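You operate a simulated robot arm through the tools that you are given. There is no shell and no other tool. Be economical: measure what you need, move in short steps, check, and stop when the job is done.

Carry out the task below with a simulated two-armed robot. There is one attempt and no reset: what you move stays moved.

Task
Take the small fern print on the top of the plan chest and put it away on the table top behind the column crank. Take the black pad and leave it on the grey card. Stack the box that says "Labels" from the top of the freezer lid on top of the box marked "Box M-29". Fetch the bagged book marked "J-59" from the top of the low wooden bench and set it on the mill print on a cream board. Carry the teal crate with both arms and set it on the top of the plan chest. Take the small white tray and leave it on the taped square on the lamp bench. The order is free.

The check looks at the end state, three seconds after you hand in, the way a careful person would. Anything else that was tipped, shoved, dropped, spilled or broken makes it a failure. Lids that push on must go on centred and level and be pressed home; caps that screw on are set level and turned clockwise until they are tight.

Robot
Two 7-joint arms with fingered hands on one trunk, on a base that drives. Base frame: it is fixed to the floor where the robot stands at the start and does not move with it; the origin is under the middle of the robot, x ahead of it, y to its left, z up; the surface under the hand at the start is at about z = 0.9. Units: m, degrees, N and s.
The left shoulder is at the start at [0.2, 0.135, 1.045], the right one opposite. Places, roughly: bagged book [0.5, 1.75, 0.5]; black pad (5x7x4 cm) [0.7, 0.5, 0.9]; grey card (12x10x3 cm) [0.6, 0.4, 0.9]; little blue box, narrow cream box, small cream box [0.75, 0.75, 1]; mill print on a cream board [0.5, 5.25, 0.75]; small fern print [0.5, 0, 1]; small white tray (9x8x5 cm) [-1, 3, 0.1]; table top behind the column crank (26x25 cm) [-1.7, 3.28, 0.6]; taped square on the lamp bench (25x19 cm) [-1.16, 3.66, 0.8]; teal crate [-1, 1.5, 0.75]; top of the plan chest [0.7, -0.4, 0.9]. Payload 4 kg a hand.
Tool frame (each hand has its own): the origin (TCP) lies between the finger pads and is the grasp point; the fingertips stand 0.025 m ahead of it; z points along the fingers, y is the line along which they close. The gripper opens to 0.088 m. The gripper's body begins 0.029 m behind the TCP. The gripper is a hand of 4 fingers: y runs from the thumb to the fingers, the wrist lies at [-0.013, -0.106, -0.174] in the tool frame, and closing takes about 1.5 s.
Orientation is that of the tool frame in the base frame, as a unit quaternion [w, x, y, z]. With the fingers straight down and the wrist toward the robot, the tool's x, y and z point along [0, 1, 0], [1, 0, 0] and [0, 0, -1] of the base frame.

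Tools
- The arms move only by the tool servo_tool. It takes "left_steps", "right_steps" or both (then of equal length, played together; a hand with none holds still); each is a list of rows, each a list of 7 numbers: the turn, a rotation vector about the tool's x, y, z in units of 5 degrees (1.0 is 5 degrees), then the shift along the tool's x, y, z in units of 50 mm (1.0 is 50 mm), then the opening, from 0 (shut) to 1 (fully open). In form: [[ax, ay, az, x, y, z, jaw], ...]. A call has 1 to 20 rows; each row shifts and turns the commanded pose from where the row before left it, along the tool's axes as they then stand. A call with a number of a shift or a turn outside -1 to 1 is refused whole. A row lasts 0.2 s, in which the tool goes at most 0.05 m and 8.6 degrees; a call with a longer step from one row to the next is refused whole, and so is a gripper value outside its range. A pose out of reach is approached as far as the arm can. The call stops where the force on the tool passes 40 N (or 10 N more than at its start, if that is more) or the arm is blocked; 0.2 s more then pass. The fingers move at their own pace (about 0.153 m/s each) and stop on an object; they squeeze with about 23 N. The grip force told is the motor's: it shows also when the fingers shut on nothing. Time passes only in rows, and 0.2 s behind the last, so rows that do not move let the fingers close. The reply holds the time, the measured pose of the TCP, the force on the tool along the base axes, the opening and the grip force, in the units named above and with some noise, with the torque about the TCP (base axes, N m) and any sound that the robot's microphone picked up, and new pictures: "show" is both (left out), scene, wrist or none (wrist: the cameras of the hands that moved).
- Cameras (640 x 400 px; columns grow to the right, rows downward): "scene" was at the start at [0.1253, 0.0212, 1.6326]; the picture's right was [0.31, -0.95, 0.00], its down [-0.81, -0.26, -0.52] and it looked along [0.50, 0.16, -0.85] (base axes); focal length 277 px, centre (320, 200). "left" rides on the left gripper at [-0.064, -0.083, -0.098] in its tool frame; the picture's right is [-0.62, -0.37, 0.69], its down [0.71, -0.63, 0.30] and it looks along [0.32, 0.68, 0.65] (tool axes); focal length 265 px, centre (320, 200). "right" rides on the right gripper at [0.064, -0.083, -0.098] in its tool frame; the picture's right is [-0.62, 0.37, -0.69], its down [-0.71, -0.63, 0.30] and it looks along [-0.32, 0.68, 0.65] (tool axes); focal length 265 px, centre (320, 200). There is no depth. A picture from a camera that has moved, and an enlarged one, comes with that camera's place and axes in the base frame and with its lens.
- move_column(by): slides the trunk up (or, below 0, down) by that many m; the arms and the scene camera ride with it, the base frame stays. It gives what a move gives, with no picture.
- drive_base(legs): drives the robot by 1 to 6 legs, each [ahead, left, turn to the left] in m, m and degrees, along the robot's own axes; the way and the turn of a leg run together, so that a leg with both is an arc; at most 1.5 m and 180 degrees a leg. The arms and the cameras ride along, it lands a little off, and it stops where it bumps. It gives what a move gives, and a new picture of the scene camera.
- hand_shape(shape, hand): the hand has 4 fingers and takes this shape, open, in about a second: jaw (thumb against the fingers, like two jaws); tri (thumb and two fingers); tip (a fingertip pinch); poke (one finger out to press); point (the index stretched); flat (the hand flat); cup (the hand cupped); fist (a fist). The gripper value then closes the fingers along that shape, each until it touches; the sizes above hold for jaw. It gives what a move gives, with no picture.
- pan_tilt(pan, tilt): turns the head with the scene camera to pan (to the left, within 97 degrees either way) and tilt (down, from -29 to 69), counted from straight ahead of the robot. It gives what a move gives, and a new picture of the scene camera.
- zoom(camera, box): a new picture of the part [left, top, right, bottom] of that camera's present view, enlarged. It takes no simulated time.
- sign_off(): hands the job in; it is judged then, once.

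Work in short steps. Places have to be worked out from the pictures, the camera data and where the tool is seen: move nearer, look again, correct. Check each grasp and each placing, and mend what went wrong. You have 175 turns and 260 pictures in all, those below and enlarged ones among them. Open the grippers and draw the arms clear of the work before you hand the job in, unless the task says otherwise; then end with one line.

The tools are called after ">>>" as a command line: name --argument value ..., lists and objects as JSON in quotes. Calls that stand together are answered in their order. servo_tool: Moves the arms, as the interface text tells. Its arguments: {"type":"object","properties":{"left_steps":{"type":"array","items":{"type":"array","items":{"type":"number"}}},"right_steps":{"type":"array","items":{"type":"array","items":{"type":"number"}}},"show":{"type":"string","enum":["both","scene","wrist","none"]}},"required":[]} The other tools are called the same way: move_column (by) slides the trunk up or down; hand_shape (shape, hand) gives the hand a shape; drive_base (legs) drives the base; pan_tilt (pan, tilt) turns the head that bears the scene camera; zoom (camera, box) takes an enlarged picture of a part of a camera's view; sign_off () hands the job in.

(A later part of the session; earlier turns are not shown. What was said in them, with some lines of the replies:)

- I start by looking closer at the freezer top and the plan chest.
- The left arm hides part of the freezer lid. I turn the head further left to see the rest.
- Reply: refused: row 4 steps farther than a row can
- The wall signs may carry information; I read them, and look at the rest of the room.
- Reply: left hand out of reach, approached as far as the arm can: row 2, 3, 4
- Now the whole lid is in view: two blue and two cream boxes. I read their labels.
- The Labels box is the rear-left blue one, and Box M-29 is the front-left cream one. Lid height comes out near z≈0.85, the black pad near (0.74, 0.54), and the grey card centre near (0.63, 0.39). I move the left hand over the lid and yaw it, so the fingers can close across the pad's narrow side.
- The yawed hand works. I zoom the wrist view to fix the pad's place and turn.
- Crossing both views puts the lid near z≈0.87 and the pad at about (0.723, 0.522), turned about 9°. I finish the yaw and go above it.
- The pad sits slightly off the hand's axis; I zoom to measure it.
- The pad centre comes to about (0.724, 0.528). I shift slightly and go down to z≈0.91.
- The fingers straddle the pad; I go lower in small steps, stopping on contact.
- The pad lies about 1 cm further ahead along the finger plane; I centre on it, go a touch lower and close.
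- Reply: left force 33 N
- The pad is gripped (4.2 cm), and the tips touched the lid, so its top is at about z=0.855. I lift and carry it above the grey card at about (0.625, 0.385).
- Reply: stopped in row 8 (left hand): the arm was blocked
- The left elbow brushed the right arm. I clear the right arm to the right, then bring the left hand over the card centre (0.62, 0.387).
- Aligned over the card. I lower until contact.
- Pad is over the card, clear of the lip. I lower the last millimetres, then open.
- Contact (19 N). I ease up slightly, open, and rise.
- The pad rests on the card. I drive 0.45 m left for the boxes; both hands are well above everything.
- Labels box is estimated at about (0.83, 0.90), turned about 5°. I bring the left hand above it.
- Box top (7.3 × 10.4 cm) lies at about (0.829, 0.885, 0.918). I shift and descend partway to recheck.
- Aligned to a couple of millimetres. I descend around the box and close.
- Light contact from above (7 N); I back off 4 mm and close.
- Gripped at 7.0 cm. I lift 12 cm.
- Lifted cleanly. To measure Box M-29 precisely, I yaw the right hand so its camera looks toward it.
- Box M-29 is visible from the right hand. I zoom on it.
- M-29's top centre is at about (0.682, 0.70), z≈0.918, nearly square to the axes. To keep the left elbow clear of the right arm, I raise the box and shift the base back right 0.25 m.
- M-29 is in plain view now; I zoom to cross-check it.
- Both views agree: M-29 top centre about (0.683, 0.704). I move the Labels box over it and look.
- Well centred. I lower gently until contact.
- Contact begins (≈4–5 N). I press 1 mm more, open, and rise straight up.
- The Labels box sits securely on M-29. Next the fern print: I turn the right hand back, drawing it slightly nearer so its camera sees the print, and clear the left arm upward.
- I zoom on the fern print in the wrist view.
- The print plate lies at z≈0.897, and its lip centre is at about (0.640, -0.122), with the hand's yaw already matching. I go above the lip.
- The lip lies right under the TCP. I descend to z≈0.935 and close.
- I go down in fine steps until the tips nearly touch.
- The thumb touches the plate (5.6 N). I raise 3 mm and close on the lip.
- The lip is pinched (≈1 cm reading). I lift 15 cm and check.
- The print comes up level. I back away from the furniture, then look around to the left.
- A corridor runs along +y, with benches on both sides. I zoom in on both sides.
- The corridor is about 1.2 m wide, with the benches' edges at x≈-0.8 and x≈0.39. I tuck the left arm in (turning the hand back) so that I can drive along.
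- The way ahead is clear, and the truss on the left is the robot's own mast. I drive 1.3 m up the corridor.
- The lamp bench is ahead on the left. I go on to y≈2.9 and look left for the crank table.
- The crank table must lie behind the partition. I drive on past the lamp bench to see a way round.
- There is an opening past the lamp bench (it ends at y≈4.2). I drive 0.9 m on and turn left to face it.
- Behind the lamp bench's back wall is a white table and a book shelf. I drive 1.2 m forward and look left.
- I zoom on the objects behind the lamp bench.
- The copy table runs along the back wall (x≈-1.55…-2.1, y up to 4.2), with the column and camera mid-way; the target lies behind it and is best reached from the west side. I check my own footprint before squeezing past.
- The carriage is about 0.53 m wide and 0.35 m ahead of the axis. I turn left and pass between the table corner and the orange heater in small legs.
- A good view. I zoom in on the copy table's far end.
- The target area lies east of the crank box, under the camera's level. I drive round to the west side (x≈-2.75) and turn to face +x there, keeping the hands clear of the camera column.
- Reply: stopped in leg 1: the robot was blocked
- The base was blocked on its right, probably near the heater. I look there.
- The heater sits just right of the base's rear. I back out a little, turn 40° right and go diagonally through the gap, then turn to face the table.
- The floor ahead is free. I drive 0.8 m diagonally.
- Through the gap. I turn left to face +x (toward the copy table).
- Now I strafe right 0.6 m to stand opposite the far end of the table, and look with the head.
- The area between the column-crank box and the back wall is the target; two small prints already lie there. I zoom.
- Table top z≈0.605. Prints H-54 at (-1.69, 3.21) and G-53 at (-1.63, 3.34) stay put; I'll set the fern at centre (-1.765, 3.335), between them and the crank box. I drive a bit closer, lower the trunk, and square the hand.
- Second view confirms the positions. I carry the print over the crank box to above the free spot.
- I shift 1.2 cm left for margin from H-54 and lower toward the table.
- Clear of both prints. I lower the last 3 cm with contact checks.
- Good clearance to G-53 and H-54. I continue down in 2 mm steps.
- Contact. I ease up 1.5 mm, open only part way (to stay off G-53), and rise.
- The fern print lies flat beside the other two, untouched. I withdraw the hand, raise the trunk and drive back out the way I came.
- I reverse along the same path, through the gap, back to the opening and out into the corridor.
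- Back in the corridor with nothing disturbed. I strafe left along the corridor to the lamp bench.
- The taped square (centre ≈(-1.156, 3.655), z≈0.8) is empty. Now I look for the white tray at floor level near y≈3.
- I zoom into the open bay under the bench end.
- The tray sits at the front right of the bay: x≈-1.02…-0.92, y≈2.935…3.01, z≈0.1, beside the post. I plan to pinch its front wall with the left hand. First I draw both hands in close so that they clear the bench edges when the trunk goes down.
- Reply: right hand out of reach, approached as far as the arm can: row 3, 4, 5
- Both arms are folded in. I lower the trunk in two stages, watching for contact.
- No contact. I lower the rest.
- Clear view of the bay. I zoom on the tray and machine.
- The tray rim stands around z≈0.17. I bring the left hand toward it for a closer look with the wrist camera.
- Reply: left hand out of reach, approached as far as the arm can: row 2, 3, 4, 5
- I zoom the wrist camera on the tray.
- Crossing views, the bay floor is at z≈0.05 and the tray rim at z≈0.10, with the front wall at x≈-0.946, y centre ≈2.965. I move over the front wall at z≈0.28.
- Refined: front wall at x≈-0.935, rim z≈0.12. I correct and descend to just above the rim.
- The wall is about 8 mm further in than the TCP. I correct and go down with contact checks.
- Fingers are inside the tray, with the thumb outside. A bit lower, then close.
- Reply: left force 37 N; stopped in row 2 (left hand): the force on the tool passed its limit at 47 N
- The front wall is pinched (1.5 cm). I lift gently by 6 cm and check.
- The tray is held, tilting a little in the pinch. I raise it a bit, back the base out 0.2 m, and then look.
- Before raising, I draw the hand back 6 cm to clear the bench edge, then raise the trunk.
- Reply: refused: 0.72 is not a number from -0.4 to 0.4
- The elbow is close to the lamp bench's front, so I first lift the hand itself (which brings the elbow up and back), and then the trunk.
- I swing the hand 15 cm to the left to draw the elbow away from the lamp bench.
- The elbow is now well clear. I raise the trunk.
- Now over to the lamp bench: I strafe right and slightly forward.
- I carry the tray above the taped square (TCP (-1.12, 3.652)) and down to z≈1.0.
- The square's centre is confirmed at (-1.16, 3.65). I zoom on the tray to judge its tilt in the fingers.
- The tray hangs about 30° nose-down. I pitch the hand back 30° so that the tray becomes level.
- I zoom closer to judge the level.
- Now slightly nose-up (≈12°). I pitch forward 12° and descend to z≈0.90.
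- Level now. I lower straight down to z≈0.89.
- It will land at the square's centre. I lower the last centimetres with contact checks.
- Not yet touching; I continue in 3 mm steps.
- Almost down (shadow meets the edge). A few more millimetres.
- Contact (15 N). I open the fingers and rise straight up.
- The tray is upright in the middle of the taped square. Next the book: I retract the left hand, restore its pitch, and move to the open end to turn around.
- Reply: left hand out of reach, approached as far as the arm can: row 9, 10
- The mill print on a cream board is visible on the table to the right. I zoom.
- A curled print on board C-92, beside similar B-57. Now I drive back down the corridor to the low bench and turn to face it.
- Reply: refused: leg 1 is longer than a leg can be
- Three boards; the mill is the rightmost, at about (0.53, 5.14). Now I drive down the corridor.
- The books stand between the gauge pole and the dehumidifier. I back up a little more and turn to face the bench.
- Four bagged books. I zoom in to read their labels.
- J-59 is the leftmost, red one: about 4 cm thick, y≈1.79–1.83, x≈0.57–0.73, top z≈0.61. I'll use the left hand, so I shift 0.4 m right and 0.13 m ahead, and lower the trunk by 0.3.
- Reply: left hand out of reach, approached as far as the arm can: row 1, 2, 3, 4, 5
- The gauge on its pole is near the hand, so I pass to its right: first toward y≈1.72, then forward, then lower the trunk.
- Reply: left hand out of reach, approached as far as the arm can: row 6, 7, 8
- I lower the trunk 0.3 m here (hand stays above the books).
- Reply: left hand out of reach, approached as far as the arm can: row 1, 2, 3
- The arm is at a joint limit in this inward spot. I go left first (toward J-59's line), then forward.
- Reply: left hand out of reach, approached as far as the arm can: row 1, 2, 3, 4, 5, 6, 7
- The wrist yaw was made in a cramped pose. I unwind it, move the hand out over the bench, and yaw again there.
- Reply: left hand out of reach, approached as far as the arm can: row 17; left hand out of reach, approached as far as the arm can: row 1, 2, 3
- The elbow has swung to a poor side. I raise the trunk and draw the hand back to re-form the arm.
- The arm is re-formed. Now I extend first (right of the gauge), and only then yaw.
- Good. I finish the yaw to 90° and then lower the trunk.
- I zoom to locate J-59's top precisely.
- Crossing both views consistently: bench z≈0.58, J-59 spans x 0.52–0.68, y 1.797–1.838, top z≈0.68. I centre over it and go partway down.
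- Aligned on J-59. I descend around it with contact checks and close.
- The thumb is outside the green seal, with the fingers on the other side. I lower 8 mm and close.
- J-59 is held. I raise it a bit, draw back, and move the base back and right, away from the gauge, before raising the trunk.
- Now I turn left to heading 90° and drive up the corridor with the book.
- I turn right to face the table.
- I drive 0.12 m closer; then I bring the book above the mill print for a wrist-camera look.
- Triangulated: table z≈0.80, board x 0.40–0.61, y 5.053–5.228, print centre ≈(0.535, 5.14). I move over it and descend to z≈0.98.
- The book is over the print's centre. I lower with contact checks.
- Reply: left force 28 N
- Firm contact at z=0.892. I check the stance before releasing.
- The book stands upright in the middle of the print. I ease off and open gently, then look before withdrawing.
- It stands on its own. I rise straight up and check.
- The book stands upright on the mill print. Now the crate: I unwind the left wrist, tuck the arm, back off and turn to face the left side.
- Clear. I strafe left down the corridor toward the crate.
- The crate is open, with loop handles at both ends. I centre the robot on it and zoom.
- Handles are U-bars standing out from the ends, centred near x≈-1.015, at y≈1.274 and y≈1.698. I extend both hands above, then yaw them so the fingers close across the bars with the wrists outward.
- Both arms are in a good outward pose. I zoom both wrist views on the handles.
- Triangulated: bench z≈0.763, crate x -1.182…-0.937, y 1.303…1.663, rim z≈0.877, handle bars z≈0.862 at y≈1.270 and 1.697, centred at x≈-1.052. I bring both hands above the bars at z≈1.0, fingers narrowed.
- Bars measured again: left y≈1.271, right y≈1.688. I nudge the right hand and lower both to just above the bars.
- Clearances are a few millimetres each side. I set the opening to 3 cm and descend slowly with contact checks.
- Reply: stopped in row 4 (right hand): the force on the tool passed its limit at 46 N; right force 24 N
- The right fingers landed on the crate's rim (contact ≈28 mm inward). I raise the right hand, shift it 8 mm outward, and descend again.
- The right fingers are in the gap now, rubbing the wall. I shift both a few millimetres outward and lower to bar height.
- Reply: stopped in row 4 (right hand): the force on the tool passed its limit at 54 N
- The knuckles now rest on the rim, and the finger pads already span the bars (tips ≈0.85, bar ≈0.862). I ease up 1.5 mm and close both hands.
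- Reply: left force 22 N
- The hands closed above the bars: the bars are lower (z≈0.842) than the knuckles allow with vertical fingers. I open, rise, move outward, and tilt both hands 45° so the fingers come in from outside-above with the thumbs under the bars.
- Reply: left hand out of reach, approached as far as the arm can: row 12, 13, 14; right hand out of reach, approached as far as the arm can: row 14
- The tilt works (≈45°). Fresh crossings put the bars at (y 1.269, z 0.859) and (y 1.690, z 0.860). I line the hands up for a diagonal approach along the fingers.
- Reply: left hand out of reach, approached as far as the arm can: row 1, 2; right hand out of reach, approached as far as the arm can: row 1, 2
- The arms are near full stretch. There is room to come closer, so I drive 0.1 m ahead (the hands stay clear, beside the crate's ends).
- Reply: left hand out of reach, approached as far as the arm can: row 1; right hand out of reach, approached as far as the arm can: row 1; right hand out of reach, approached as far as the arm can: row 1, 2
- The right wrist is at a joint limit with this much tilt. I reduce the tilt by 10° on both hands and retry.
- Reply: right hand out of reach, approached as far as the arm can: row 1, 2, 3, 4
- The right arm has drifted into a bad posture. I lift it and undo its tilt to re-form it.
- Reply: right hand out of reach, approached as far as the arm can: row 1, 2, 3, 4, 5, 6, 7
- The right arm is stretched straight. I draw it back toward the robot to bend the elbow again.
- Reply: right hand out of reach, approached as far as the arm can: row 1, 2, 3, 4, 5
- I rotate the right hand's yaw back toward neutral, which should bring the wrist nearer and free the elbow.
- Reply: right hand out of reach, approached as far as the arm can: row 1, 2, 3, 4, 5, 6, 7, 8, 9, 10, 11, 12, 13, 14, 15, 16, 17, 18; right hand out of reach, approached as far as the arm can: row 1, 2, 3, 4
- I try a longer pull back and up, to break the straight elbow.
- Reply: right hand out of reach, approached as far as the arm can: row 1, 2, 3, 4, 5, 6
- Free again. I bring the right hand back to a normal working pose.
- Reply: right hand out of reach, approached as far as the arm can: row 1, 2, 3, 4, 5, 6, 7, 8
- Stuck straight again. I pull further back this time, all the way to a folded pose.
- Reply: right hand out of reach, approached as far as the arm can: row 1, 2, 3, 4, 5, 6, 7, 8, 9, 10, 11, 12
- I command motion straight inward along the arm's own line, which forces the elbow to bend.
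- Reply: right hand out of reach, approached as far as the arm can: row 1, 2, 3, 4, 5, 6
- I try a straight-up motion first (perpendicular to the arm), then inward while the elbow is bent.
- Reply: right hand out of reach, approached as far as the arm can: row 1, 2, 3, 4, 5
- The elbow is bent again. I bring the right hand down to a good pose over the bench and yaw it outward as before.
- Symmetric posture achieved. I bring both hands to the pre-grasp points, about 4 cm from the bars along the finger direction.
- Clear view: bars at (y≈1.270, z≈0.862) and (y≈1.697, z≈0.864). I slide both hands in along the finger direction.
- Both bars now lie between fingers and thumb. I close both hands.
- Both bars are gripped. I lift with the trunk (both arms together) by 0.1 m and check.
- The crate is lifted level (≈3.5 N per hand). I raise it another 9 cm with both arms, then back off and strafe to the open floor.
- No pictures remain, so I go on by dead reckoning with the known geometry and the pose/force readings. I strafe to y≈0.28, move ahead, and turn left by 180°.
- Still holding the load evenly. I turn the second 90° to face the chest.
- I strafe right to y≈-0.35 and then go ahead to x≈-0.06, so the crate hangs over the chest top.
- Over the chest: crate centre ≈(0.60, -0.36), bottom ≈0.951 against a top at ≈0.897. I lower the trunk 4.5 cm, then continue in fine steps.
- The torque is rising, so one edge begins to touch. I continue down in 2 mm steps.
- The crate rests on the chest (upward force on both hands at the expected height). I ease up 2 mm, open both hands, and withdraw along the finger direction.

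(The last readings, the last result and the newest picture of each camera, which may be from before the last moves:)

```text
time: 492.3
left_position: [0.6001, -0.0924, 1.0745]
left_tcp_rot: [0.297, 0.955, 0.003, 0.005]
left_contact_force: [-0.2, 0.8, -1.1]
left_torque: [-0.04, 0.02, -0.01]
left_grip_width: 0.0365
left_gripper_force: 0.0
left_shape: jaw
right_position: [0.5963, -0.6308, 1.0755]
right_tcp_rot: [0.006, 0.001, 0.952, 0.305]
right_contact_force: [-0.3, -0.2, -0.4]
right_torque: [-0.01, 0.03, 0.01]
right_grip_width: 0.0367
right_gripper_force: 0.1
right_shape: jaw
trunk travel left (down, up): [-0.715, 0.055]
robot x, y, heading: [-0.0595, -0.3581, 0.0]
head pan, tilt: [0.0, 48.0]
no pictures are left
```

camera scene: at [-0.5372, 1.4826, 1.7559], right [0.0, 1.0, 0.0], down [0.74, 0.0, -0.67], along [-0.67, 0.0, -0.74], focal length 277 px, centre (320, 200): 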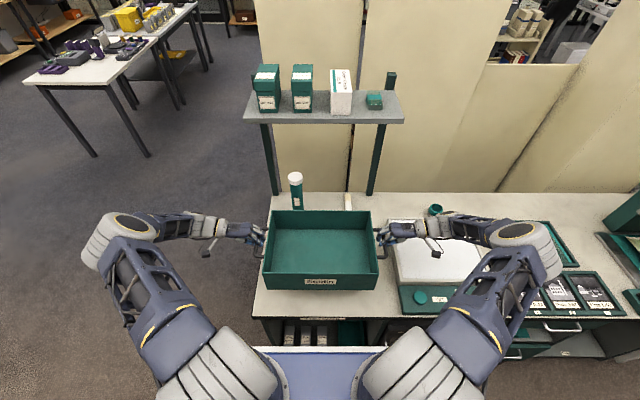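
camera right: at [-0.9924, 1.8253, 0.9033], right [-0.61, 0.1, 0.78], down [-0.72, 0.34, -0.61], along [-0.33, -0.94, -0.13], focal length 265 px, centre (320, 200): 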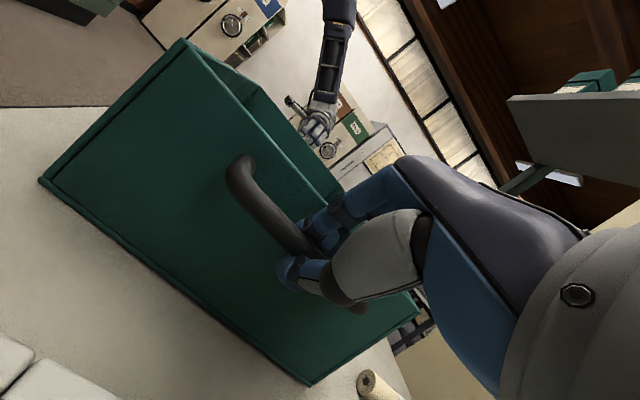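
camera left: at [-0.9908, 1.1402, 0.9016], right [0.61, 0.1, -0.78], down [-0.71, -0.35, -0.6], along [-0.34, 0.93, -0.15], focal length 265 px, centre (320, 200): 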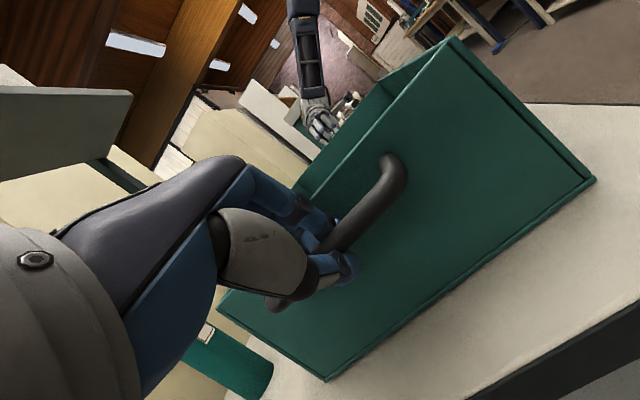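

Both hands are free of the handles. I rise further, open the grippers fully, and back away from the chest.

>>> move_column --by 0.05

>>> servo_tool --left_steps '[[0, 0, 0, 0, 0.4, -0.6, 0.42], [0, 0, 0, 0, 0.4, -0.6, 1], [0, 0, 0, 0, 0, 0, 1], [0, 0, 0, 0, 0, 0, 1]]' --right_steps '[[0, 0, 0, 0, 0.4, -0.6, 0.42], [0, 0, 0, 0, 0.4, -0.6, 1], [0, 0, 0, 0, 0, 0, 1], [0, 0, 0, 0, 0, 0, 1]]' --show "none"

>>> drive_base --legs '[[-0.45, 0, 0]]'

```text
time: 493.2
left_position: [0.5996, -0.0932, 1.1243]
left_tcp_rot: [0.298, 0.955, 0.003, 0.005]
left_contact_force: [1.3, -1.4, -0.3]
left_torque: [0.01, -0.05, 0.01]
left_grip_width: 0.0366
left_gripper_force: 0.1
left_shape: jaw
right_position: [0.5978, -0.6293, 1.1259]
right_tcp_rot: [0.007, 0.002, 0.952, 0.305]
right_contact_force: [-0.5, 0.5, 0.3]
right_torque: [-0.01, -0.02, 0.04]
right_grip_width: 0.0365
right_gripper_force: 0.1
right_shape: jaw
trunk travel left (down, up): [-0.765, 0.005]
robot x, y, heading: [-0.0582, -0.358, 0.3]
head pan, tilt: [0.0, 48.0]
```

```text
time: 494.2
left_position: [0.599, -0.0914, 1.1951]
left_tcp_rot: [0.298, 0.955, 0.003, 0.005]
left_contact_force: [0.1, 0.6, -0.2]
left_torque: [-0.01, 0.0, 0.02]
left_grip_width: 0.0881
left_gripper_force: 0.1
left_shape: jaw
right_position: [0.5969, -0.632, 1.1977]
right_tcp_rot: [0.006, 0.001, 0.952, 0.305]
right_contact_force: [0.0, 0.5, 0.2]
right_torque: [0.01, -0.01, -0.01]
right_grip_width: 0.0878
right_gripper_force: 0.1
right_shape: jaw
trunk travel left (down, up): [-0.765, 0.005]
robot x, y, heading: [-0.0586, -0.3586, 0.2]
head pan, tilt: [0.0, 48.0]
no pictures are left
```

```text
time: 497.0
left_position: [0.1515, -0.0922, 1.1947]
left_tcp_rot: [0.298, 0.955, 0.003, 0.005]
left_contact_force: [-0.4, 0.6, -1.3]
left_torque: [0.0, 0.0, -0.01]
left_grip_width: 0.0878
left_gripper_force: 0.0
left_shape: jaw
right_position: [0.1503, -0.6325, 1.1978]
right_tcp_rot: [0.006, 0.001, 0.952, 0.305]
right_contact_force: [-1.4, 0.7, -0.1]
right_torque: [-0.01, 0.01, -0.01]
right_grip_width: 0.0879
right_gripper_force: 0.1
right_shape: jaw
trunk travel left (down, up): [-0.765, 0.005]
robot x, y, heading: [-0.5074, -0.3616, 0.1]
head pan, tilt: [0.0, 48.0]
```

All six moves are made, the grippers are open and both arms are clear of the work. I hand the job in.

>>> sign_off

```text
The job is handed in.
```

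I made all six moves and handed the job in. I confirmed five of them in the camera pictures. The crate's final placing on the plan chest rests on pose and force readings only, because I ran out of pictures.
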